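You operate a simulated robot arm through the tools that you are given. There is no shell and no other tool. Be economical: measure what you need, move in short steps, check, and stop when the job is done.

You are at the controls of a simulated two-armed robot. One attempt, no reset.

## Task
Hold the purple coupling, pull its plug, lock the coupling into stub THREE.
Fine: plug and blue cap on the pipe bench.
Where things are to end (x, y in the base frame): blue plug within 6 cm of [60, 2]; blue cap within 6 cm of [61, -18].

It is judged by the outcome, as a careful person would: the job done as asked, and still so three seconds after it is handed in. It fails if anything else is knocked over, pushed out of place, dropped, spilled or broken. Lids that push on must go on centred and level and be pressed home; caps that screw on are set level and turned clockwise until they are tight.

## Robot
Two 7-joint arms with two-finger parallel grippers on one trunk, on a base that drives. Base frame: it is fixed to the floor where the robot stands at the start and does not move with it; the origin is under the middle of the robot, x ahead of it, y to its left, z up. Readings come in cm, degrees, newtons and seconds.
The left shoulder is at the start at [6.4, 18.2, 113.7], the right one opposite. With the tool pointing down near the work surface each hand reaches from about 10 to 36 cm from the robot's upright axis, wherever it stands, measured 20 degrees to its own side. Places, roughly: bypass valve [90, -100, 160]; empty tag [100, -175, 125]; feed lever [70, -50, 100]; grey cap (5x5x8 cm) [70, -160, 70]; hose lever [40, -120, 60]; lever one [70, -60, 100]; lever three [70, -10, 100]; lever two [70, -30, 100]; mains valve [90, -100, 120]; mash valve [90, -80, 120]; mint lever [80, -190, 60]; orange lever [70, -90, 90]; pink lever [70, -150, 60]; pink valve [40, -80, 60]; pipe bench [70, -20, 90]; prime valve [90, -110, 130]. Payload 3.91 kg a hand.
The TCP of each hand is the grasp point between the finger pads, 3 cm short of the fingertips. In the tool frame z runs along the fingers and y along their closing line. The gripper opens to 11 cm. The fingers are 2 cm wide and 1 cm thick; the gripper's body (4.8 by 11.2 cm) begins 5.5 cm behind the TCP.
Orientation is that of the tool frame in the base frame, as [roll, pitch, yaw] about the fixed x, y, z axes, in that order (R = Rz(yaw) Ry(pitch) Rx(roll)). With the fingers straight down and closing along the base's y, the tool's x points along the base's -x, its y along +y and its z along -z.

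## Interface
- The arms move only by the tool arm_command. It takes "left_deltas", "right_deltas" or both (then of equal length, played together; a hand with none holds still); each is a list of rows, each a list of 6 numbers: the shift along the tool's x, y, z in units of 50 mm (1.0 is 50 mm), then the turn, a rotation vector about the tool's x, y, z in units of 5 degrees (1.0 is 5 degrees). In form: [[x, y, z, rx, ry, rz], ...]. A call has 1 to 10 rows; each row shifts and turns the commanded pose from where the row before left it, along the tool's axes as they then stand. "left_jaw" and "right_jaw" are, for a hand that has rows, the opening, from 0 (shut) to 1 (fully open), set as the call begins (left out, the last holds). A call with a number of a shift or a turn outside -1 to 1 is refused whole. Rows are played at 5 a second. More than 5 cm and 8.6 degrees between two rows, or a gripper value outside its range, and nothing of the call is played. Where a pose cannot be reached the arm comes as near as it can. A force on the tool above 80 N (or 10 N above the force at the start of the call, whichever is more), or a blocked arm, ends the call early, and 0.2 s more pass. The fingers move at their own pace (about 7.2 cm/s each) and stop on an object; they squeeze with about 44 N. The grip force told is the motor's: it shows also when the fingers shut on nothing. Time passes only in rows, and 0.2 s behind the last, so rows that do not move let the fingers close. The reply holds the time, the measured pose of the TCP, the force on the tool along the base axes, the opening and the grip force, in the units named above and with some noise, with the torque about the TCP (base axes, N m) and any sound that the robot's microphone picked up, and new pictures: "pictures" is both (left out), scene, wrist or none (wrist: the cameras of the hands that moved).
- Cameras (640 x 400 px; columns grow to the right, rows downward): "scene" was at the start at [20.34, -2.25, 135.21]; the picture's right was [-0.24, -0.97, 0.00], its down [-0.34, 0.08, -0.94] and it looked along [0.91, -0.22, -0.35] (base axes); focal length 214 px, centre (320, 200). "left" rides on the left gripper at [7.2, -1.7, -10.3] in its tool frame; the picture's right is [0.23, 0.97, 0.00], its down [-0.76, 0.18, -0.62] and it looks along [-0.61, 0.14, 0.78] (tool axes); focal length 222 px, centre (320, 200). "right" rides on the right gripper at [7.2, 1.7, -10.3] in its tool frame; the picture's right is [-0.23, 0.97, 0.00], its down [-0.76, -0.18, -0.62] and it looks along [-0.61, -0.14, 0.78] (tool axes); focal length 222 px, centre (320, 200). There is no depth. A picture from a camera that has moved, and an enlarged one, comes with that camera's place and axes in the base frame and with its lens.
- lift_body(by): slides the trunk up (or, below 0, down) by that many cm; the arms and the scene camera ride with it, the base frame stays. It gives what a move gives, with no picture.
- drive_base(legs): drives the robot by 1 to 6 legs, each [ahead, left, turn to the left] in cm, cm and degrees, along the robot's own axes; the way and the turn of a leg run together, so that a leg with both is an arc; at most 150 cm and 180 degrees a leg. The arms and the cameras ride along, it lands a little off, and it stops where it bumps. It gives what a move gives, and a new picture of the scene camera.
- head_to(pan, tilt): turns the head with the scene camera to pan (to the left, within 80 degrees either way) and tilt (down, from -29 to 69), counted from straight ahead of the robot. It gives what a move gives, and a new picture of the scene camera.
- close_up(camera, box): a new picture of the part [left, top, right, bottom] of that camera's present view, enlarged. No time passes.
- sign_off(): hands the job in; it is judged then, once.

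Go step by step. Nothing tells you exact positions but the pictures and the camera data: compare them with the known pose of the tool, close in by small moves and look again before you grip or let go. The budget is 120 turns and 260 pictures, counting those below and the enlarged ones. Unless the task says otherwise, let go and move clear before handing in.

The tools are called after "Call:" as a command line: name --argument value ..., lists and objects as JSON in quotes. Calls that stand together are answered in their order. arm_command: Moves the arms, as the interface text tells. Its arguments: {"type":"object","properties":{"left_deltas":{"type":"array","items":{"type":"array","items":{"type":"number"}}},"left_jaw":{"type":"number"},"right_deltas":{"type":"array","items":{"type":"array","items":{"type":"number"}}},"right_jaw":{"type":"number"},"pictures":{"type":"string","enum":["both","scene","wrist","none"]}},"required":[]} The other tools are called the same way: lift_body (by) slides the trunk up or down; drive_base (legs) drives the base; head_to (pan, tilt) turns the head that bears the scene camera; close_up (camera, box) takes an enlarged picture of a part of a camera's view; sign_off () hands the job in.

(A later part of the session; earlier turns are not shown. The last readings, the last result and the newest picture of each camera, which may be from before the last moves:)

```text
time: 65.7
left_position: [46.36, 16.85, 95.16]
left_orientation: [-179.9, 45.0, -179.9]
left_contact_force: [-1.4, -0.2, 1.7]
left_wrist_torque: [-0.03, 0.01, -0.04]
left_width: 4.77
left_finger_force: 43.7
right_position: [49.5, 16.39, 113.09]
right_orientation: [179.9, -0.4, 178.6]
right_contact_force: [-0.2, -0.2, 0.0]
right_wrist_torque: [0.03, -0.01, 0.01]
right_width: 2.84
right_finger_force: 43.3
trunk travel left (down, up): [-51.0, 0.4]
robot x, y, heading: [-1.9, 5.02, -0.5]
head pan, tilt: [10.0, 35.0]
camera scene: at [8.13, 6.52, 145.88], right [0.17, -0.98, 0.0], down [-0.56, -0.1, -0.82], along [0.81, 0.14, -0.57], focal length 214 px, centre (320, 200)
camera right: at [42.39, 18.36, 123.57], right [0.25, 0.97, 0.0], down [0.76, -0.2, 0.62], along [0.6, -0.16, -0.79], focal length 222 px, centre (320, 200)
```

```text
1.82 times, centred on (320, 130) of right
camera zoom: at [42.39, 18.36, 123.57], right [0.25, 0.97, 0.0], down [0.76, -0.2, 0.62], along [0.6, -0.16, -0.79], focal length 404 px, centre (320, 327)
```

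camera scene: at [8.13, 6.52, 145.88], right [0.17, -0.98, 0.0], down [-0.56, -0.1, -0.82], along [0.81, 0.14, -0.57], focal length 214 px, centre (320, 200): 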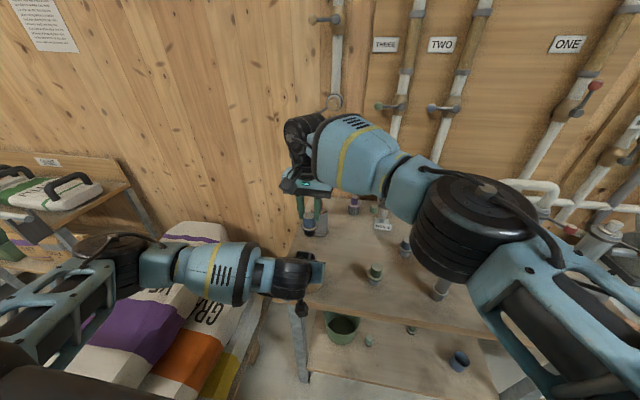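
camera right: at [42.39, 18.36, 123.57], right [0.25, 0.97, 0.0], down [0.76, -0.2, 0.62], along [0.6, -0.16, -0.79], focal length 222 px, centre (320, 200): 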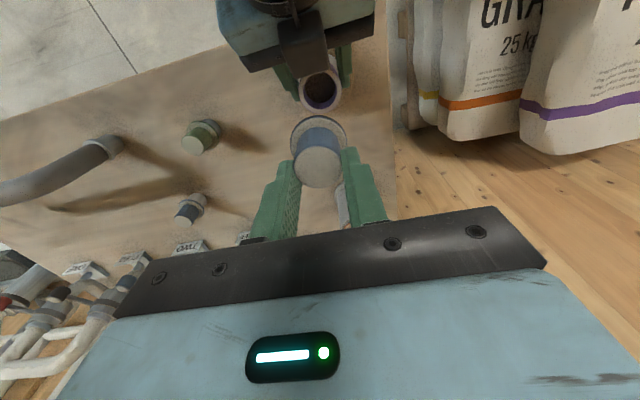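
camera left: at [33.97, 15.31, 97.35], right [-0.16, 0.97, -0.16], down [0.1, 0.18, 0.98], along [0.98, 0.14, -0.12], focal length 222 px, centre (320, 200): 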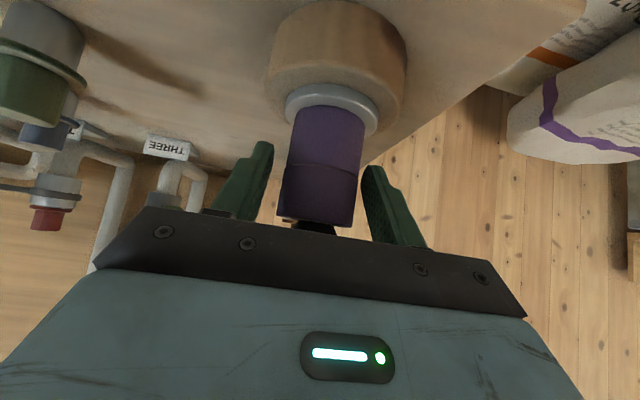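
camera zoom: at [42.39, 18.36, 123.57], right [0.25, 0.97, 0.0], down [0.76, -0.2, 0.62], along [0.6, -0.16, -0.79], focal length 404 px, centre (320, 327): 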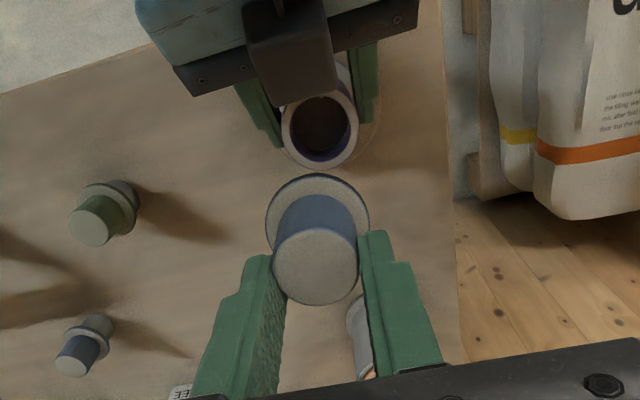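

The plug is out; the coupling is an open tube held in the stand. Carrying the plug toward [58, 2].

Call:
arm_command --right_deltas '[[-0.35, -0.58, 0.1, 0, 0, 0], [-0.35, -0.58, 0.2, 0, 0, 0], [-0.35, -0.58, 0.3, 0, 0, 0], [-0.35, -0.58, 0.4, 0, 0, 0], [-0.35, -0.58, 0.5, 0, 0, 0], [0, 0, 0, 0, 0, 0]]' --pictures "both"

Call:
close_up --camera "right" --box '[200, 0, 440, 210]'

```text
time: 67.1
left_position: [46.45, 16.92, 95.13]
left_orientation: [-179.9, 45.0, 180.0]
left_contact_force: [0.3, 0.8, -0.5]
left_wrist_torque: [-0.01, 0.0, 0.0]
left_width: 4.79
left_finger_force: 43.9
right_position: [57.78, 2.37, 105.88]
right_orientation: [-180.0, 0.1, 179.5]
right_contact_force: [-0.4, 0.0, -0.8]
right_wrist_torque: [-0.02, -0.01, 0.01]
right_width: 2.85
right_finger_force: 44.0
trunk travel left (down, up): [-51.0, 0.4]
robot x, y, heading: [-1.96, 5.08, -0.0]
head pan, tilt: [10.0, 35.0]
camera scene: at [8.12, 6.54, 145.89], right [0.17, -0.98, 0.0], down [-0.56, -0.1, -0.82], along [0.81, 0.14, -0.57], focal length 214 px, centre (320, 200)
camera right: at [50.55, 4.15, 116.36], right [0.24, 0.97, 0.0], down [0.76, -0.18, 0.62], along [0.61, -0.15, -0.78], focal length 222 px, centre (320, 200)
```

scene: 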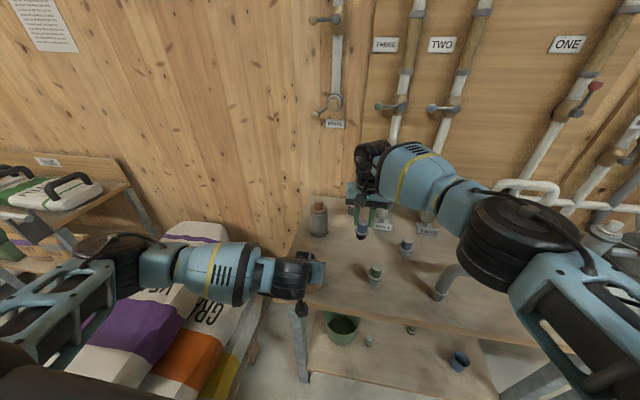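
right: 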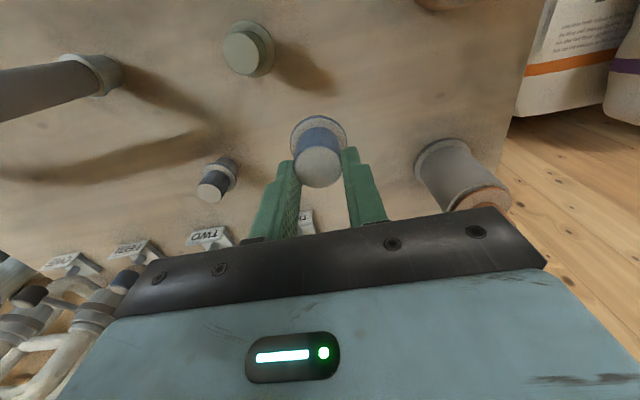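

```text
1.90 times, centred on (320, 105) of right
camera zoom: at [50.55, 4.15, 116.36], right [0.24, 0.97, 0.0], down [0.76, -0.18, 0.62], along [0.61, -0.15, -0.78], focal length 423 px, centre (320, 381)
```

zoom: 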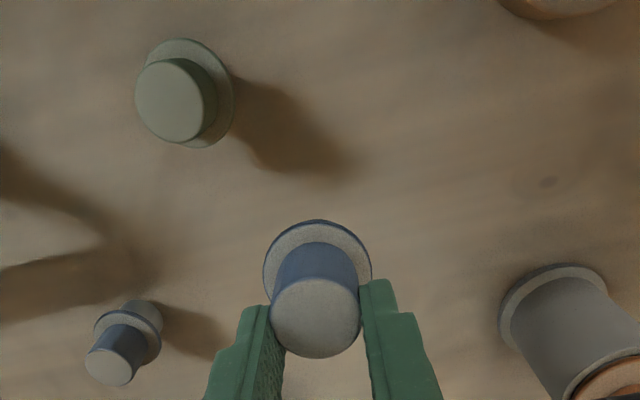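

The plug hangs level. Lowering it toward the bench.

Call:
arm_command --right_deltas '[[0, 0, 0.7, 0, 0, 0], [0, 0, 0.7, 0, 0, 0], [0, 0, 0.5, 0, 0, 0], [0, 0, 0.2, 0, 0, 0], [0, 0, 0, 0, 0, 0]]' --pictures "none"

Call:
arm_command --right_deltas '[[0, 0, 0.08, 0, 0, 0], [0, 0, 0, 0, 0, 0]]' --pictures "none"

Call:
arm_command --right_deltas '[[0, 0, 0.08, 0, 0, 0], [0, 0, 0, 0, 0, 0]]' --pictures "none"

Call:
arm_command --right_deltas '[[0, 0, 0.06, 0, 0, 0], [0, 0, 0, 0, 0, 0]]' --pictures "none"

```text
time: 68.3
left_position: [46.36, 16.93, 95.14]
left_orientation: [-179.9, 45.0, -180.0]
left_contact_force: [-0.9, 0.5, 0.7]
left_wrist_torque: [-0.04, -0.01, -0.02]
left_width: 4.76
left_finger_force: 43.4
right_position: [57.68, 2.45, 95.38]
right_orientation: [-179.9, 0.0, 179.6]
right_contact_force: [-0.1, 0.3, -0.6]
right_wrist_torque: [0.04, 0.01, 0.02]
right_width: 2.83
right_finger_force: 44.5
trunk travel left (down, up): [-51.0, 0.4]
robot x, y, heading: [-1.83, 4.71, -0.2]
head pan, tilt: [10.0, 35.0]
```

```text
time: 68.9
left_position: [46.35, 16.95, 95.19]
left_orientation: [-179.9, 44.9, -180.0]
left_contact_force: [0.0, 0.3, 0.2]
left_wrist_torque: [-0.01, 0.01, 0.02]
left_width: 4.77
left_finger_force: 44.2
right_position: [57.65, 2.44, 94.99]
right_orientation: [180.0, 0.0, 179.5]
right_contact_force: [0.3, -0.6, -0.2]
right_wrist_torque: [-0.01, -0.01, 0.01]
right_width: 2.83
right_finger_force: 44.3
trunk travel left (down, up): [-51.0, 0.4]
robot x, y, heading: [-2.07, 5.19, -0.2]
head pan, tilt: [10.0, 35.0]
```

```text
time: 69.5
left_position: [46.42, 16.94, 95.07]
left_orientation: [-179.9, 45.0, 180.0]
left_contact_force: [0.0, -0.5, 0.5]
left_wrist_torque: [-0.01, -0.01, 0.0]
left_width: 4.78
left_finger_force: 44.0
right_position: [57.56, 2.6, 94.67]
right_orientation: [-180.0, 0.0, 179.5]
right_contact_force: [0.4, -0.4, -1.1]
right_wrist_torque: [0.04, 0.04, 0.0]
right_width: 2.83
right_finger_force: 44.1
trunk travel left (down, up): [-51.0, 0.4]
robot x, y, heading: [-2.14, 5.07, -0.2]
head pan, tilt: [10.0, 35.0]
```

```text
time: 70.1
left_position: [46.46, 16.96, 95.16]
left_orientation: [-179.9, 44.9, 180.0]
left_contact_force: [-0.5, -0.5, 0.3]
left_wrist_torque: [0.0, 0.04, -0.01]
left_width: 4.74
left_finger_force: 43.4
right_position: [57.59, 2.67, 94.34]
right_orientation: [179.9, 0.0, 179.6]
right_contact_force: [0.0, 0.9, -1.4]
right_wrist_torque: [0.01, -0.01, 0.01]
right_width: 2.84
right_finger_force: 44.2
trunk travel left (down, up): [-51.0, 0.4]
robot x, y, heading: [-1.87, 4.74, 0.0]
head pan, tilt: [10.0, 35.0]
```

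Call:
arm_command --right_deltas '[[0, 0, 0.06, 0, 0, 0], [0, 0, 0, 0, 0, 0]]' --pictures "none"

Call:
arm_command --right_deltas '[[0, 0, 0.06, 0, 0, 0], [0, 0, 0, 0, 0, 0]]' --pictures "none"

Call:
arm_command --right_deltas '[[0, 0, 0.06, 0, 0, 0], [0, 0, 0, 0, 0, 0]]' --pictures "none"

Call:
arm_command --right_deltas '[[0, 0, 0.06, 0, 0, 0], [0, 0, 0, 0, 0, 0]]' --pictures "none"

```text
time: 70.7
left_position: [46.42, 16.89, 95.15]
left_orientation: [-179.9, 45.0, -179.9]
left_contact_force: [0.4, -0.9, -1.0]
left_wrist_torque: [-0.02, -0.02, -0.02]
left_width: 4.77
left_finger_force: 43.7
right_position: [57.49, 2.53, 93.96]
right_orientation: [179.8, 0.1, 179.5]
right_contact_force: [-0.7, -0.3, -0.9]
right_wrist_torque: [0.01, -0.02, -0.01]
right_width: 2.85
right_finger_force: 44.4
trunk travel left (down, up): [-51.0, 0.4]
robot x, y, heading: [-1.95, 5.23, -0.1]
head pan, tilt: [10.0, 35.0]
```

```text
time: 71.3
left_position: [46.43, 16.91, 95.23]
left_orientation: [-180.0, 45.0, -180.0]
left_contact_force: [-0.1, 0.0, 0.4]
left_wrist_torque: [0.03, 0.04, 0.0]
left_width: 4.76
left_finger_force: 43.7
right_position: [57.5, 2.6, 93.83]
right_orientation: [180.0, 0.0, 179.6]
right_contact_force: [0.9, 0.6, 7.6]
right_wrist_torque: [0.05, -0.03, -0.02]
right_width: 2.82
right_finger_force: 43.9
trunk travel left (down, up): [-51.0, 0.4]
robot x, y, heading: [-1.94, 5.14, -0.2]
head pan, tilt: [10.0, 35.0]
```

```text
time: 71.9
left_position: [46.4, 16.93, 95.36]
left_orientation: [-179.9, 45.2, 180.0]
left_contact_force: [0.1, -0.1, 0.4]
left_wrist_torque: [0.01, 0.0, -0.04]
left_width: 4.75
left_finger_force: 44.1
right_position: [57.37, 2.64, 93.94]
right_orientation: [-180.0, 0.4, 179.5]
right_contact_force: [6.3, 2.8, 24.8]
right_wrist_torque: [0.24, -0.13, -0.05]
right_width: 2.84
right_finger_force: 44.1
right hand out of reach, approached as far as the arm can: row 1
trunk travel left (down, up): [-51.0, 0.4]
robot x, y, heading: [-1.89, 4.82, -0.2]
head pan, tilt: [10.0, 35.0]
```

```text
time: 72.5
left_position: [46.29, 16.91, 95.33]
left_orientation: [-180.0, 45.1, 180.0]
left_contact_force: [0.9, 0.2, -2.5]
left_wrist_torque: [-0.01, 0.0, 0.01]
left_width: 4.74
left_finger_force: 43.8
right_position: [57.31, 2.59, 93.71]
right_orientation: [179.9, 0.5, 179.5]
right_contact_force: [5.9, 2.1, 34.4]
right_wrist_torque: [0.38, -0.01, -0.07]
right_width: 2.86
right_finger_force: 44.3
trunk travel left (down, up): [-51.0, 0.4]
robot x, y, heading: [-2.12, 4.97, -0.3]
head pan, tilt: [10.0, 35.0]
```

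The plug stands on the bench (pressed a bit too far; I ease up first), then release and rise.

Call:
arm_command --right_deltas '[[0, 0, -0.06, 0, 0, 0], [0, 0, -0.06, 0, 0, 0], [0, 0, 0, 0, 0, 0]]' --pictures "none"

Call:
arm_command --right_deltas '[[0, 0, 0, 0, 0, 0], [0, 0, 0, 0, 0, 0], [0, 0, -0.5, 0, 0, 0], [0, 0, -0.8, 0, 0, 0], [0, 0, -0.8, 0, 0, 0], [0, 0, -0.8, 0, 0, 0], [0, 0, -0.8, 0, 0, 0]]' --right_jaw 0.5 --pictures "both"

```text
time: 73.3
left_position: [46.46, 16.89, 95.2]
left_orientation: [-179.9, 45.1, 180.0]
left_contact_force: [-0.8, 0.1, 3.0]
left_wrist_torque: [0.16, 0.14, 0.05]
left_width: 4.77
left_finger_force: 43.8
right_position: [57.22, 2.49, 93.44]
right_orientation: [179.9, -0.1, 179.5]
right_contact_force: [7.3, 3.7, 10.0]
right_wrist_torque: [0.29, -0.37, -0.04]
right_width: 2.84
right_finger_force: 43.5
trunk travel left (down, up): [-51.0, 0.4]
robot x, y, heading: [-1.67, 4.78, -0.3]
head pan, tilt: [10.0, 35.0]
```

```text
time: 74.9
left_position: [46.34, 16.9, 95.25]
left_orientation: [-179.8, 45.0, -179.9]
left_contact_force: [-2.1, 1.9, 3.3]
left_wrist_torque: [0.16, -0.16, 0.07]
left_width: 4.77
left_finger_force: 43.8
right_position: [57.32, 2.33, 112.35]
right_orientation: [180.0, 0.0, 179.4]
right_contact_force: [0.3, 0.1, -0.4]
right_wrist_torque: [0.03, 0.0, 0.01]
right_width: 5.52
right_finger_force: 0.0
trunk travel left (down, up): [-51.0, 0.4]
robot x, y, heading: [-1.54, 4.99, 0.1]
head pan, tilt: [10.0, 35.0]
camera scene: at [8.06, 6.53, 145.89], right [0.17, -0.98, 0.0], down [-0.56, -0.1, -0.82], along [0.81, 0.14, -0.57], focal length 214 px, centre (320, 200)
camera right: at [50.13, 4.1, 122.78], right [0.24, 0.97, 0.0], down [0.76, -0.18, 0.62], along [0.6, -0.15, -0.78], focal length 222 px, centre (320, 200)
```

scene: 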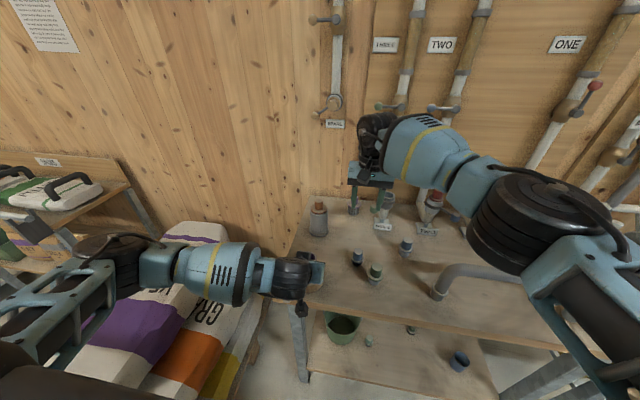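
right: 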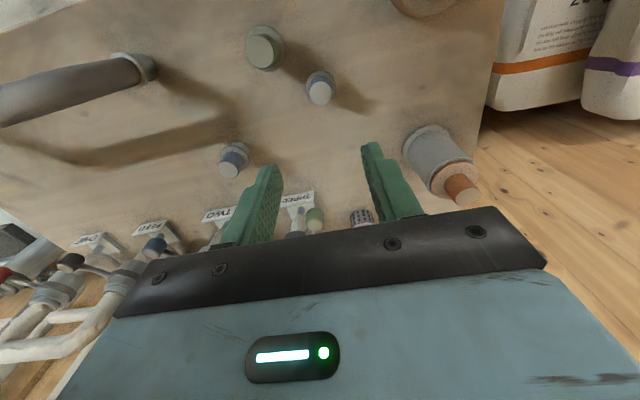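

Call:
close_up --camera "right" --box '[210, 20, 390, 190]'

Call:
close_up --camera "scene" --box '[320, 200, 460, 310]'

```text
2.35 times, centred on (300, 105) of right
camera zoom: at [50.13, 4.1, 122.78], right [0.24, 0.97, 0.0], down [0.76, -0.18, 0.62], along [0.6, -0.15, -0.78], focal length 523 px, centre (367, 424)
```

zoom: 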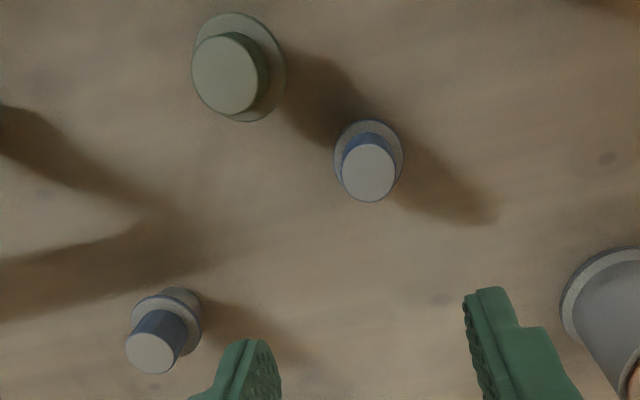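

```text
3.64 times, centred on (390, 255) of scene
camera zoom: at [8.06, 6.53, 145.89], right [0.17, -0.98, 0.0], down [-0.56, -0.1, -0.82], along [0.81, 0.14, -0.57], focal length 780 px, centre (66, 0)
```

zoom: 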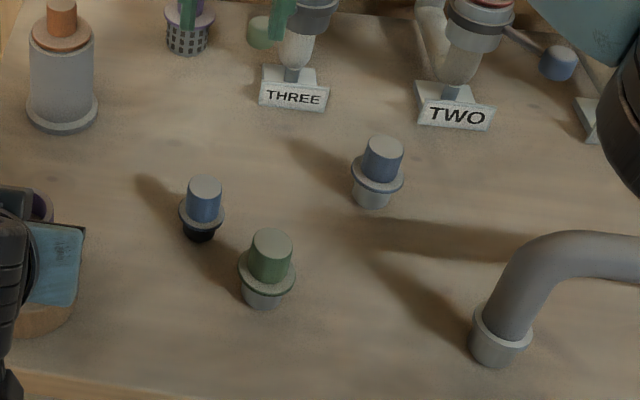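

Plug and cap both stand upright. Now the left hand lifts the coupling straight up out of its stand.

Call:
arm_command --left_deltas '[[-0.15, 0, -0.15, 0, 0, 0], [-0.3, 0, -0.3, 0, 0, 0], [-0.5, 0, -0.5, 0, 0, 0], [-0.5, 0, -0.5, 0, 0, 0], [-0.5, 0, -0.5, 0, 0, 0], [0, 0, 0, 0, 0, 0]]' --pictures "both"

Call:
close_up --camera "left" --box '[200, 0, 440, 240]'

Call:
close_up --camera "scene" --box '[220, 180, 380, 310]'

```text
time: 76.3
left_position: [46.31, 16.94, 109.09]
left_orientation: [-179.9, 44.9, 179.9]
left_contact_force: [-0.6, 0.0, -2.9]
left_wrist_torque: [-0.02, 0.03, -0.02]
left_width: 4.78
left_finger_force: 44.1
right_position: [57.49, 2.26, 112.18]
right_orientation: [180.0, -0.1, 179.4]
right_contact_force: [-0.1, 0.4, 0.0]
right_wrist_torque: [-0.01, 0.02, 0.01]
right_width: 5.51
right_finger_force: 0.1
trunk travel left (down, up): [-51.0, 0.4]
robot x, y, heading: [-2.01, 4.71, -0.3]
head pan, tilt: [10.0, 35.0]
camera scene: at [8.17, 6.53, 145.88], right [0.17, -0.98, 0.0], down [-0.57, -0.1, -0.82], along [0.81, 0.14, -0.57], focal length 214 px, centre (320, 200)
camera left: at [33.83, 15.34, 111.25], right [-0.16, 0.97, -0.16], down [0.1, 0.18, 0.98], along [0.98, 0.14, -0.12], focal length 222 px, centre (320, 200)
```

scene: 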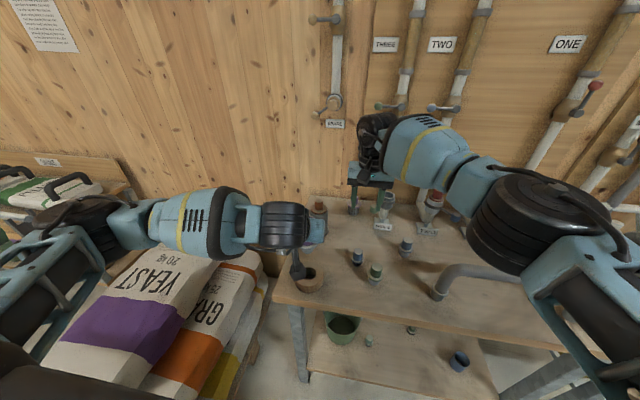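
left: 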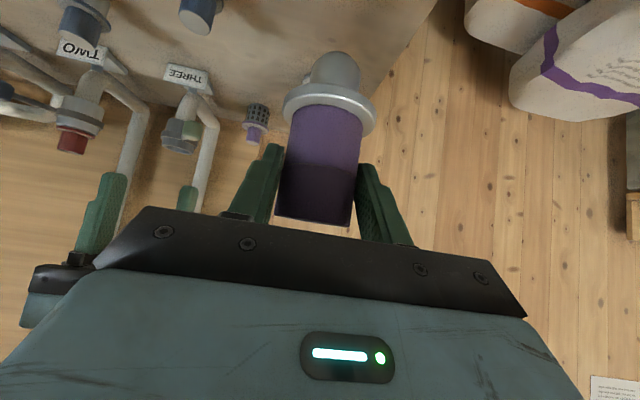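

```text
1.67 times, centred on (320, 120) of left
camera zoom: at [33.83, 15.34, 111.25], right [-0.16, 0.97, -0.16], down [0.1, 0.18, 0.98], along [0.98, 0.14, -0.12], focal length 370 px, centre (320, 333)
```

zoom: 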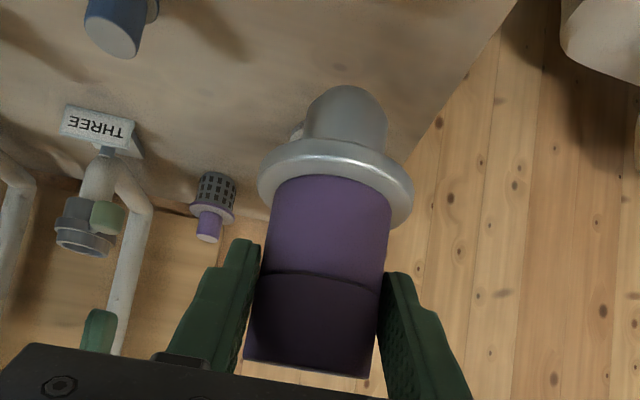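

```text
3.08 times, centred on (300, 245) of scene
camera zoom: at [8.17, 6.53, 145.88], right [0.17, -0.98, 0.0], down [-0.57, -0.1, -0.82], along [0.81, 0.14, -0.57], focal length 660 px, centre (382, 62)
```

zoom: 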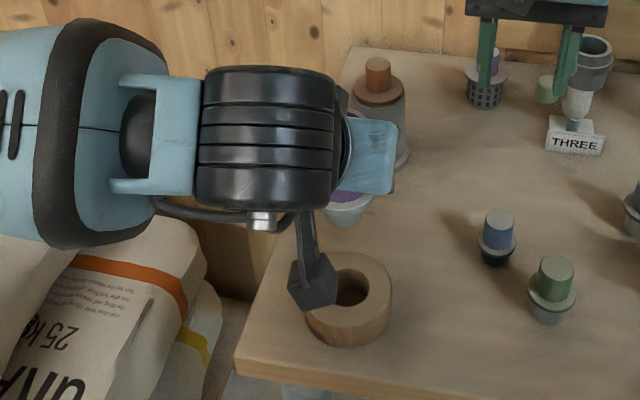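

The coupling has a spigot and flange below, just like the cap. I'll move the right hand aside, then drive to about [8, 1] for the insertion.

Call:
arm_command --right_deltas '[[0.3, -0.75, -0.2, 0, 0, 0], [0.3, -0.75, -0.2, 0, 0, 0], [0.3, -0.75, -0.2, 0, 0, 0], [0.3, -0.75, -0.2, 0, 0, 0], [0.3, -0.75, -0.2, 0, 0, 0], [0.3, -0.6, -0.2, 0, 0, 0]]' --left_deltas '[[-0.2, 0, -0.2, 0, 0, 0], [-0.2, 0, -0.2, 0, 0, 0], [-0.2, 0, -0.2, 0, 0, 0], [0, 0, 0, 0, 0, 0], [0, 0, 0, 0, 0, 0], [0, 0, 0, 0, 0, 0]]' --pictures "none"

Call:
drive_base --legs '[[10, -4, 0]]'

```text
time: 77.7
left_position: [46.35, 16.74, 113.32]
left_orientation: [180.0, 45.1, 180.0]
left_contact_force: [-1.0, 0.7, -2.5]
left_wrist_torque: [-0.01, 0.01, 0.02]
left_width: 4.78
left_finger_force: 43.9
right_position: [48.05, -19.35, 118.23]
right_orientation: [180.0, 0.0, 179.4]
right_contact_force: [0.4, -0.2, 0.2]
right_wrist_torque: [0.01, -0.02, 0.04]
right_width: 5.51
right_finger_force: 0.1
trunk travel left (down, up): [-51.0, 0.4]
robot x, y, heading: [-1.95, 5.09, 0.0]
head pan, tilt: [10.0, 35.0]
```

```text
time: 78.8
left_position: [56.42, 12.84, 113.23]
left_orientation: [-179.9, 45.1, 180.0]
left_contact_force: [0.1, -0.7, -2.4]
left_wrist_torque: [0.0, 0.06, 0.02]
left_width: 4.78
left_finger_force: 44.1
right_position: [58.03, -23.42, 118.37]
right_orientation: [179.9, 0.0, 179.4]
right_contact_force: [0.1, -0.7, -0.2]
right_wrist_torque: [0.02, 0.0, -0.03]
right_width: 5.49
right_finger_force: 0.1
trunk travel left (down, up): [-51.0, 0.4]
robot x, y, heading: [8.0, 0.97, 0.1]
head pan, tilt: [10.0, 35.0]
camera scene: at [18.08, 2.51, 145.9], right [0.17, -0.98, 0.0], down [-0.56, -0.1, -0.82], along [0.81, 0.14, -0.57], focal length 214 px, centre (320, 200)
```

scene: 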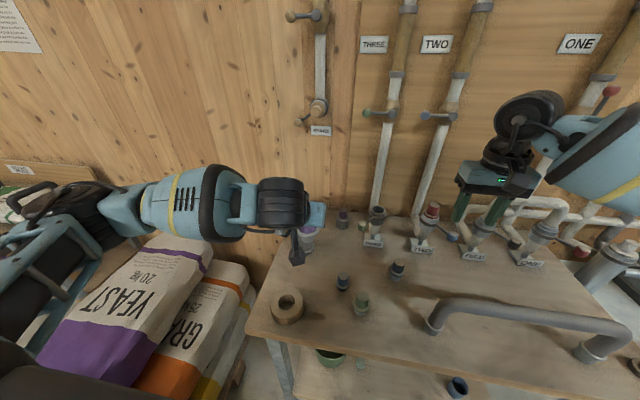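

Left hand moves toward the stub, stopping short for a look.

Call:
arm_command --left_deltas '[[-0.34, -0.53, 0.3, 0, 0, 0], [-0.34, -0.53, 0.3, 0, 0, 0], [-0.34, -0.53, 0.3, 0, 0, 0], [-0.34, -0.53, 0.3, 0, 0, 0], [-0.34, -0.53, 0.3, 0, 0, 0], [-0.34, -0.53, 0.3, 0, 0, 0], [0, 0, 0, 0, 0, 0]]' --pictures "both"

Call:
close_up --camera "left" --box '[180, 0, 440, 240]'

```text
time: 80.5
left_position: [70.19, -3.11, 114.12]
left_orientation: [-179.9, 44.9, -179.9]
left_contact_force: [0.2, -0.8, -2.7]
left_wrist_torque: [0.0, 0.02, -0.01]
left_width: 4.72
left_finger_force: 43.6
right_position: [58.14, -23.15, 118.36]
right_orientation: [-180.0, 0.0, 179.5]
right_contact_force: [0.1, -0.2, 0.1]
right_wrist_torque: [-0.05, 0.02, 0.01]
right_width: 5.52
right_finger_force: 0.1
trunk travel left (down, up): [-51.0, 0.4]
robot x, y, heading: [8.06, 1.16, 0.0]
head pan, tilt: [10.0, 35.0]
camera scene: at [18.13, 2.57, 145.88], right [0.17, -0.98, 0.0], down [-0.56, -0.1, -0.82], along [0.81, 0.14, -0.57], focal length 214 px, centre (320, 200)
camera left: at [57.65, -4.67, 116.21], right [-0.16, 0.97, -0.16], down [0.1, 0.18, 0.98], along [0.98, 0.14, -0.12], focal length 222 px, centre (320, 200)
```

scene: 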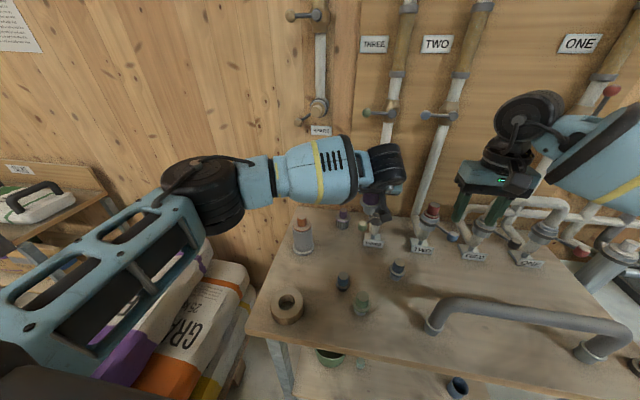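
left: 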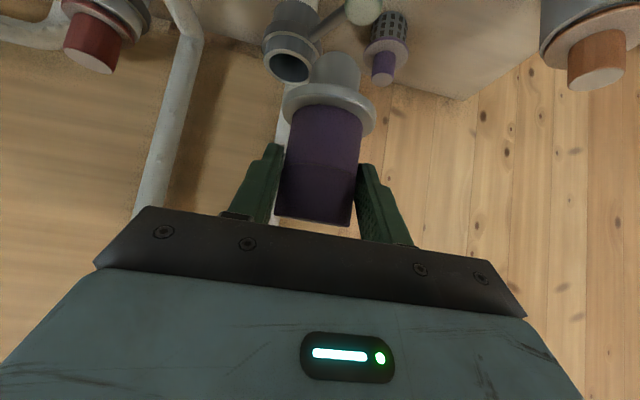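

```text
1.67 times, centred on (310, 120) of left
camera zoom: at [57.65, -4.67, 116.21], right [-0.16, 0.97, -0.16], down [0.1, 0.18, 0.98], along [0.98, 0.14, -0.12], focal length 370 px, centre (337, 333)
```

zoom: 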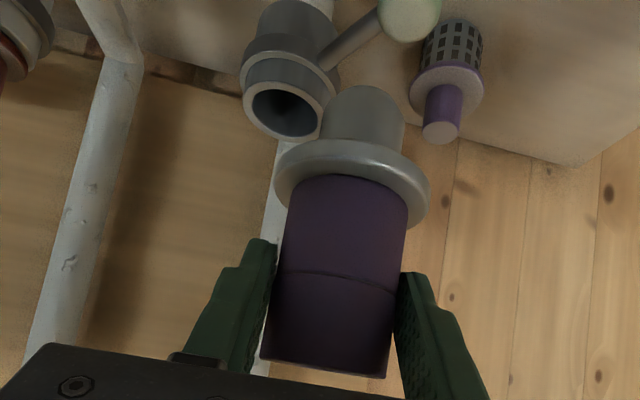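

The coupling hangs plumb; the socket rim's centre works out at [78.4, -6.9, 100.7]. Moving above it.

Call:
arm_command --left_deltas '[[-0.47, -0.385, 0.47, 0, 0, 0], [-0.47, -0.385, 0.47, 0, 0, 0], [0, 0, 0, 0, 0, 0]]' --pictures "both"

Call:
close_up --camera "left" --box '[220, 0, 420, 200]'

Call:
close_up --camera "scene" --box '[320, 150, 460, 260]'

Call:
close_up --camera "right" --box '[300, 60, 640, 280]'

```text
time: 81.2
left_position: [76.84, -6.8, 113.83]
left_orientation: [-179.8, 45.0, -180.0]
left_contact_force: [-1.0, 0.2, -2.3]
left_wrist_torque: [-0.03, 0.04, -0.02]
left_width: 4.76
left_finger_force: 43.6
right_position: [58.24, -23.05, 118.2]
right_orientation: [-180.0, 0.1, 179.6]
right_contact_force: [0.2, -0.1, 0.3]
right_wrist_torque: [-0.01, -0.04, -0.01]
right_width: 5.49
right_finger_force: 0.0
trunk travel left (down, up): [-51.0, 0.4]
robot x, y, heading: [8.31, 1.24, -0.1]
head pan, tilt: [10.0, 35.0]
camera scene: at [18.2, 2.71, 145.88], right [0.17, -0.98, 0.0], down [-0.57, -0.1, -0.82], along [0.81, 0.14, -0.57], focal length 214 px, centre (320, 200)
camera left: at [64.31, -8.41, 116.1], right [-0.16, 0.97, -0.16], down [0.1, 0.18, 0.98], along [0.98, 0.14, -0.12], focal length 222 px, centre (320, 200)
```

scene: 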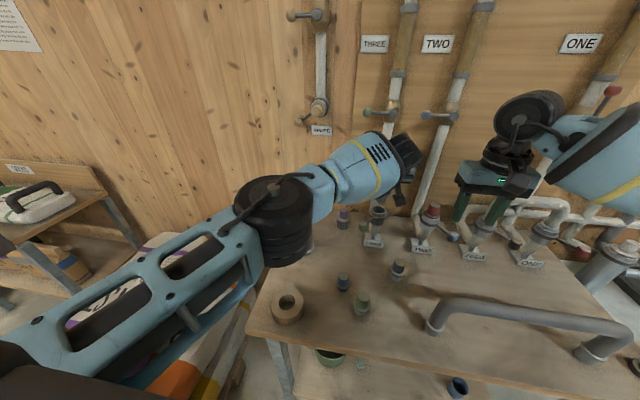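
left: 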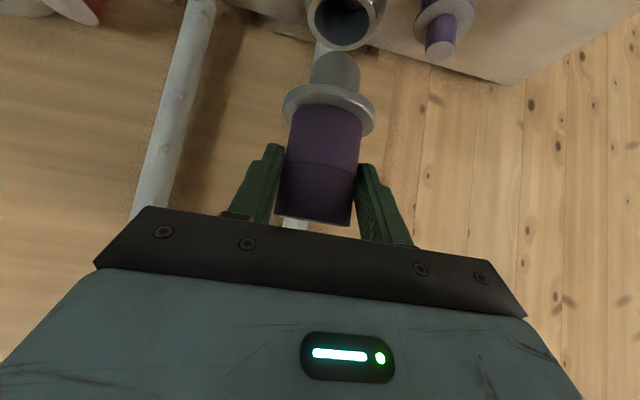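

```text
2.00 times, centred on (320, 100) of left
camera zoom: at [64.31, -8.41, 116.1], right [-0.16, 0.97, -0.16], down [0.1, 0.18, 0.98], along [0.98, 0.14, -0.12], focal length 444 px, centre (320, 400)
```

zoom: 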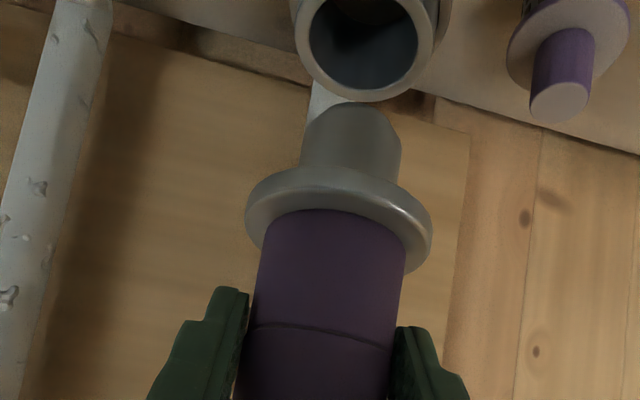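

```text
3.64 times, centred on (390, 205) of scene
camera zoom: at [18.2, 2.71, 145.88], right [0.17, -0.98, 0.0], down [-0.57, -0.1, -0.82], along [0.81, 0.14, -0.57], focal length 780 px, centre (66, 182)
```

zoom: 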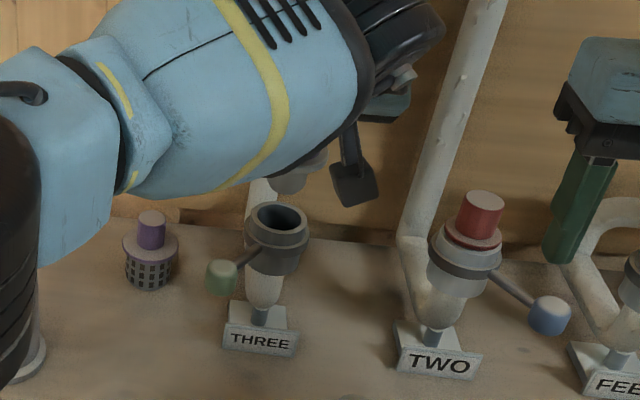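

```text
1.82 times, centred on (470, 170) of right
camera zoom: at [51.02, -21.3, 128.74], right [0.23, 0.97, 0.0], down [0.76, -0.18, 0.62], along [0.61, -0.15, -0.78], focal length 404 px, centre (47, 254)
```

zoom: 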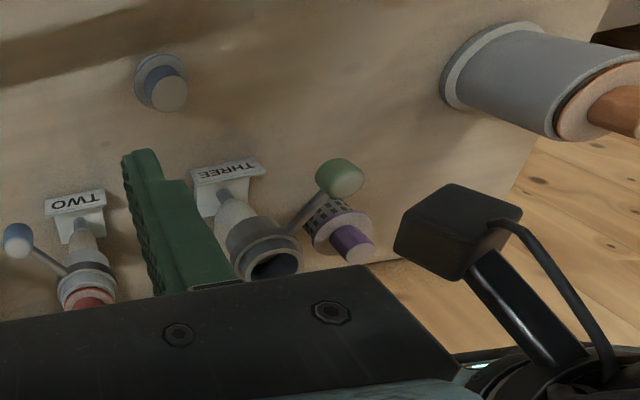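

Rim centre from several views: about [78.9, -6.95]. I'll shift a few millimetres and lower until the spigot is just above the rim.

Call:
arm_command --left_deltas '[[-0.064, -0.04, 0.064, 0, 0, 0], [0.25, 0, 0.25, 0, 0, 0], [0.2, 0, 0.2, 0, 0, 0], [0, 0, 0, 0, 0, 0]]' --pictures "both"

Call:
close_up --camera "left" --box '[220, 0, 420, 150]'

Call:
close_up --camera "scene" --box '[340, 170, 440, 250]'

Call:
close_up --camera "right" --box '[380, 150, 560, 270]'

```text
time: 82.5
left_position: [79.12, -3.33, 111.17]
left_orientation: [-179.5, 45.4, -176.5]
left_contact_force: [-0.6, -0.2, -3.2]
left_wrist_torque: [0.0, 0.06, 0.01]
left_width: 4.78
left_finger_force: 43.7
right_position: [58.1, -23.31, 118.2]
right_orientation: [179.9, 0.0, 179.5]
right_contact_force: [-0.1, -0.1, 0.7]
right_wrist_torque: [0.01, -0.02, -0.03]
right_width: 5.5
right_finger_force: 0.1
trunk travel left (down, up): [-51.0, 0.4]
robot x, y, heading: [8.08, 0.95, -0.0]
head pan, tilt: [10.0, 35.0]
stopped in row 4 (left hand): the arm was blocked; the commanded pose is now the measured one
camera scene: at [18.15, 2.49, 145.88], right [0.17, -0.98, 0.0], down [-0.57, -0.1, -0.82], along [0.81, 0.14, -0.57], focal length 214 px, centre (320, 200)
camera left: at [66.6, -5.53, 113.39], right [-0.21, 0.96, -0.17], down [0.08, 0.19, 0.98], along [0.97, 0.2, -0.12], focal length 222 px, centre (320, 200)
```

scene: 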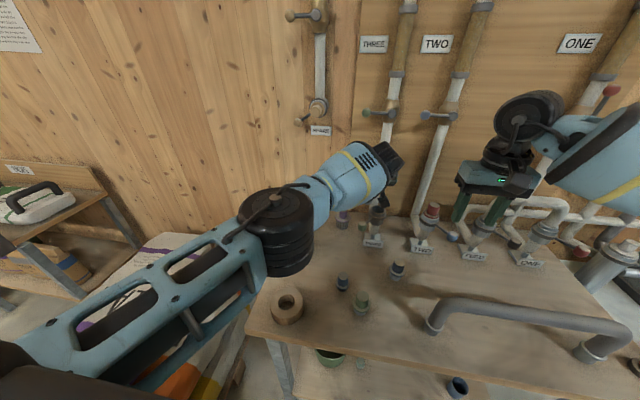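
left: 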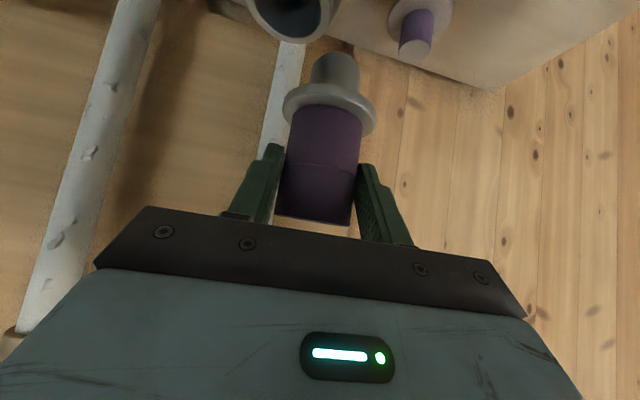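

```text
2.67 times, centred on (320, 75) of left
camera zoom: at [66.6, -5.53, 113.39], right [-0.21, 0.96, -0.17], down [0.08, 0.19, 0.98], along [0.97, 0.2, -0.12], focal length 592 px, centre (320, 533)
```

zoom: 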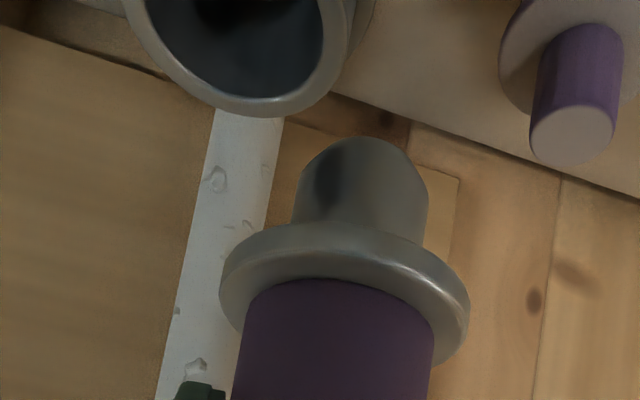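

```text
5.00 times, centred on (390, 210) of scene
camera zoom: at [18.15, 2.49, 145.88], right [0.17, -0.98, 0.0], down [-0.57, -0.1, -0.82], along [0.81, 0.14, -0.57], focal length 1072 px, centre (-30, 150)
```

zoom: 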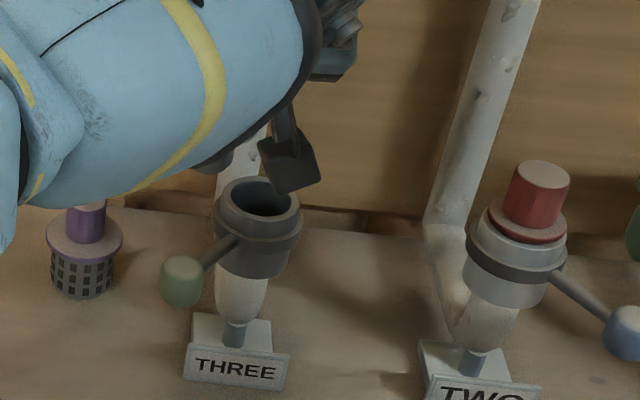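

```text
3.33 times, centred on (470, 210) of right
camera zoom: at [50.98, -21.53, 128.73], right [0.24, 0.97, 0.0], down [0.76, -0.18, 0.62], along [0.61, -0.15, -0.78], focal length 740 px, centre (-180, 167)
```

zoom: 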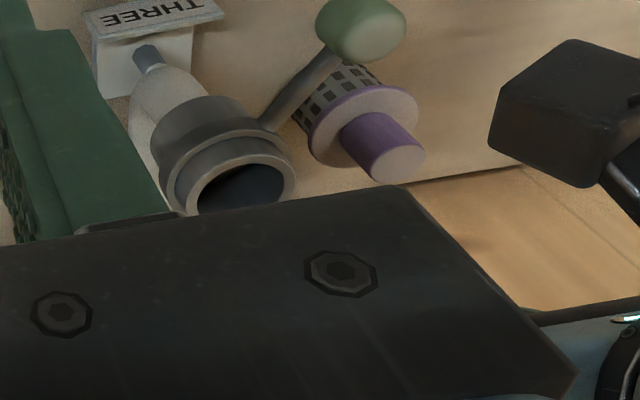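

The left arm jammed near a joint limit reaching across (no contact at the tool) and slid sideways above the stub. I'll lift it back clear, restore its heading, and move the base to the right so the left arm reaches comfortably.

Call:
arm_command --left_deltas '[[-0.4, 0, -0.4, 0, 0, 0], [-0.3, 0, -0.3, 0, 0, 0], [0.5, 0, -0.5, 0, 0, 0], [0.5, 0, -0.5, 0.49, 0, 0.49], [0, 0, 0, 0, 0, 0]]' --pictures "none"

Call:
drive_base --legs '[[0, -12, 0]]'

```text
time: 83.7
left_position: [71.66, -3.91, 116.03]
left_orientation: [-179.6, 45.3, 179.9]
left_contact_force: [0.1, 0.2, -2.9]
left_wrist_torque: [0.01, 0.03, -0.03]
left_width: 4.8
left_finger_force: 43.9
right_position: [58.32, -23.29, 118.17]
right_orientation: [180.0, -0.1, 179.5]
right_contact_force: [0.4, 0.3, 0.4]
right_wrist_torque: [-0.02, -0.01, 0.01]
right_width: 5.5
right_finger_force: 0.0
trunk travel left (down, up): [-51.0, 0.4]
robot x, y, heading: [8.35, 1.22, -0.3]
head pan, tilt: [10.0, 35.0]
```

```text
time: 85.3
left_position: [71.68, -15.94, 116.15]
left_orientation: [-179.6, 45.3, 179.7]
left_contact_force: [0.4, 0.2, -2.4]
left_wrist_torque: [-0.02, 0.04, -0.01]
left_width: 4.78
left_finger_force: 43.8
right_position: [58.08, -35.17, 118.29]
right_orientation: [-179.9, 0.0, 179.3]
right_contact_force: [0.2, 0.0, 0.5]
right_wrist_torque: [-0.03, 0.0, 0.03]
right_width: 5.49
right_finger_force: 0.1
trunk travel left (down, up): [-51.0, 0.4]
robot x, y, heading: [8.26, -10.73, 0.0]
head pan, tilt: [10.0, 35.0]
camera scene: at [18.13, -9.32, 145.88], right [0.17, -0.99, 0.0], down [-0.57, -0.1, -0.82], along [0.81, 0.14, -0.57], focal length 214 px, centre (320, 200)
```

scene: 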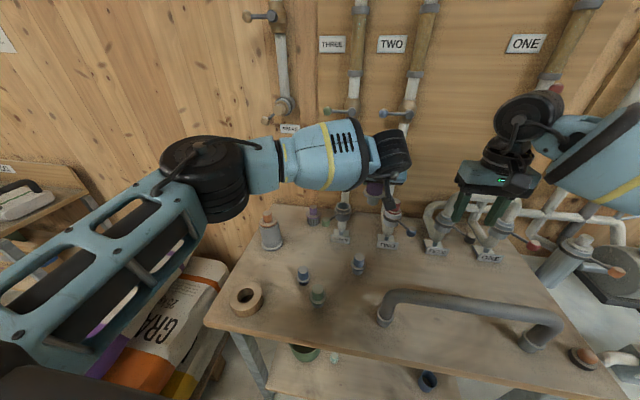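

Now the left arm is more natural. Bringing the coupling over THREE again.

Call:
arm_command --left_deltas '[[-0.157, 0.595, 0.373, -0.08, 0, 0], [-0.157, 0.595, 0.373, 0, 0, 0], [-0.157, 0.595, 0.373, 0, 0, 0], [0, 0, 0, 0, 0, 0]]' --pictures "both"

Call:
close_up --camera "left" --box '[220, 0, 420, 150]'

Call:
close_up --camera "scene" --box '[290, 160, 390, 240]'

```text
time: 86.3
left_position: [77.49, -6.84, 114.01]
left_orientation: [-179.8, 45.4, 179.6]
left_contact_force: [-0.6, -0.7, -1.2]
left_wrist_torque: [0.04, 0.02, 0.01]
left_width: 4.8
left_finger_force: 44.3
right_position: [58.09, -35.23, 118.3]
right_orientation: [180.0, -0.1, 179.5]
right_contact_force: [-0.1, 0.2, 0.4]
right_wrist_torque: [0.01, 0.03, 0.01]
right_width: 5.5
right_finger_force: 0.1
trunk travel left (down, up): [-51.0, 0.4]
robot x, y, heading: [8.36, -10.86, -0.2]
head pan, tilt: [10.0, 35.0]
camera scene: at [18.1, -9.39, 145.89], right [0.17, -0.99, 0.0], down [-0.57, -0.1, -0.82], along [0.81, 0.14, -0.57], focal length 214 px, centre (320, 200)
camera left: at [64.96, -8.39, 116.07], right [-0.15, 0.97, -0.16], down [0.09, 0.18, 0.98], along [0.98, 0.14, -0.12], focal length 222 px, centre (320, 200)
```

scene: 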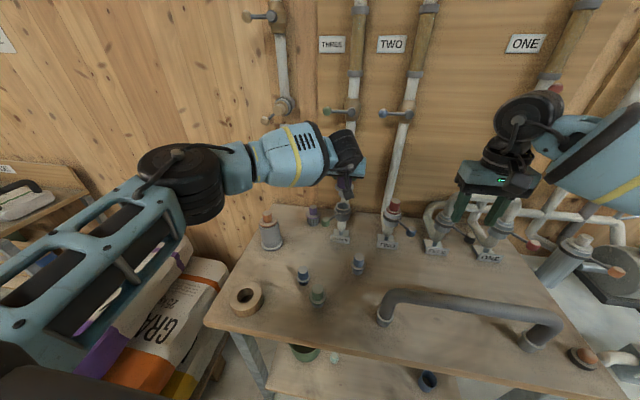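
left: 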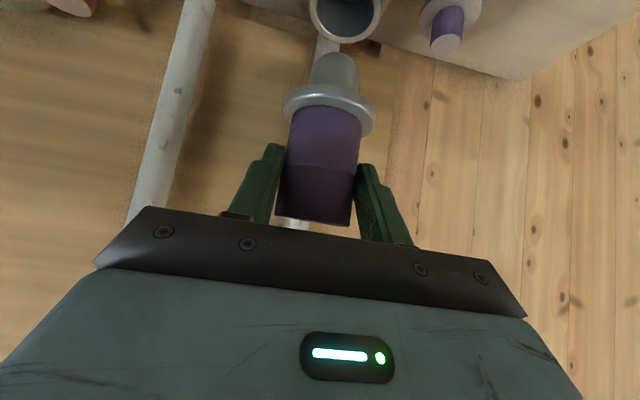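

```text
2.67 times, centred on (320, 75) of left
camera zoom: at [64.96, -8.39, 116.07], right [-0.15, 0.97, -0.16], down [0.09, 0.18, 0.98], along [0.98, 0.14, -0.12], focal length 592 px, centre (320, 533)
```

zoom: 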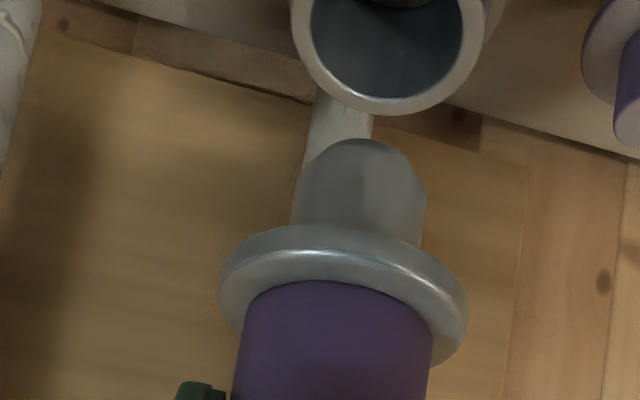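

```text
5.00 times, centred on (340, 200) of scene
camera zoom: at [18.1, -9.39, 145.89], right [0.17, -0.99, 0.0], down [-0.57, -0.1, -0.82], along [0.81, 0.14, -0.57], focal length 1072 px, centre (220, 200)
```

zoom: 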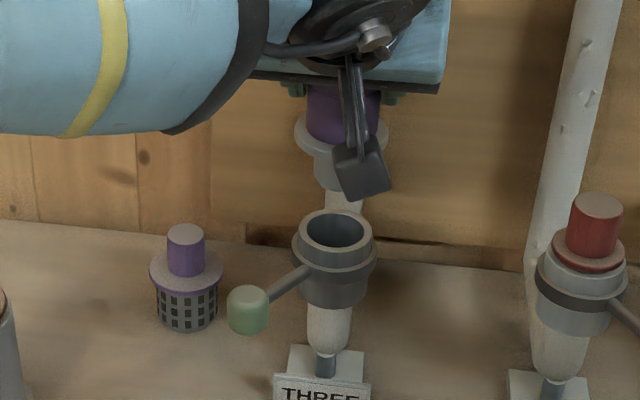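

In the scene view the coupling lines up with the socket. Trimming tilt and position slightly, then lowering until just at the rim.

Call:
arm_command --left_deltas '[[0.02, -0.01, -0.02, 0, 0.08, 0], [0.2, 0, 0.2, 0, 0, 0], [0.2, 0, 0.2, 0, 0, 0], [0.13, 0, 0.13, 0, 0, 0], [0, 0, 0, 0, 0, 0]]' --pictures "both"

Call:
close_up --camera "left" --box '[220, 0, 420, 150]'

Call:
close_up --camera "scene" --box '[290, 160, 390, 240]'

```text
time: 87.5
left_position: [77.17, -7.04, 110.32]
left_orientation: [-179.9, 44.9, 179.7]
left_contact_force: [0.7, 0.5, -2.0]
left_wrist_torque: [0.0, 0.05, -0.02]
left_width: 4.8
left_finger_force: 44.5
right_position: [58.13, -35.24, 118.38]
right_orientation: [180.0, 0.0, 179.4]
right_contact_force: [-0.8, 0.4, -0.2]
right_wrist_torque: [0.01, -0.01, -0.03]
right_width: 5.51
right_finger_force: 0.0
trunk travel left (down, up): [-51.0, 0.4]
robot x, y, heading: [7.69, -10.9, -0.2]
head pan, tilt: [10.0, 35.0]
camera scene: at [18.13, -9.34, 145.89], right [0.17, -0.99, 0.0], down [-0.57, -0.1, -0.82], along [0.81, 0.14, -0.57], focal length 214 px, centre (320, 200)
camera left: at [64.73, -8.49, 112.37], right [-0.16, 0.97, -0.16], down [0.1, 0.18, 0.98], along [0.98, 0.14, -0.12], focal length 222 px, centre (320, 200)
```

scene: 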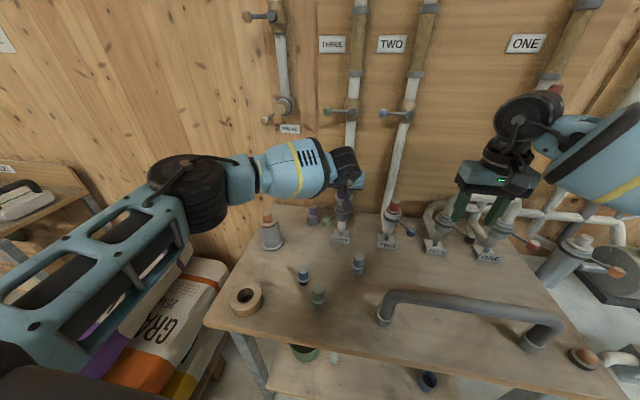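
left: 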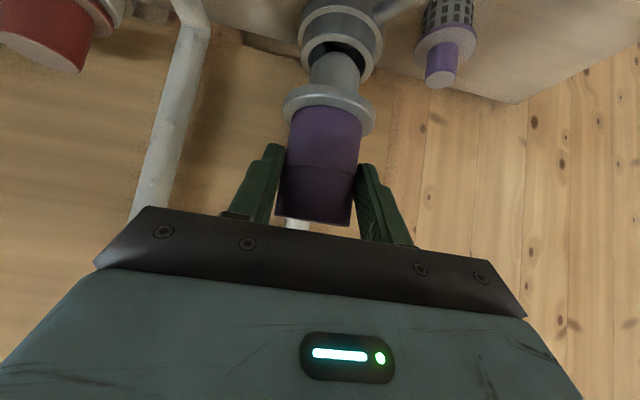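

```text
2.67 times, centred on (320, 75) of left
camera zoom: at [64.73, -8.49, 112.37], right [-0.16, 0.97, -0.16], down [0.1, 0.18, 0.98], along [0.98, 0.14, -0.12], focal length 592 px, centre (320, 533)
```

zoom: 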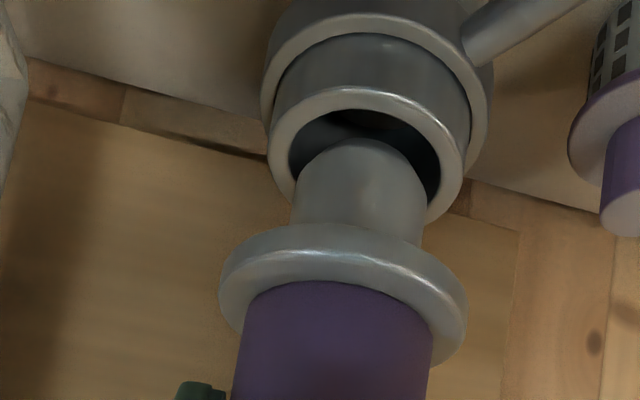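

```text
5.00 times, centred on (340, 200) of scene
camera zoom: at [18.13, -9.34, 145.89], right [0.17, -0.99, 0.0], down [-0.57, -0.1, -0.82], along [0.81, 0.14, -0.57], focal length 1072 px, centre (220, 200)
```

zoom: 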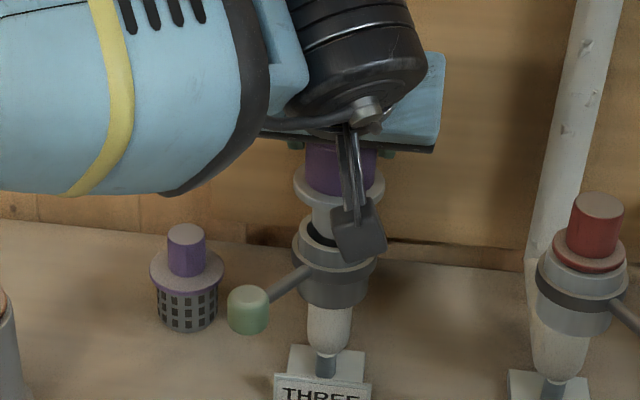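

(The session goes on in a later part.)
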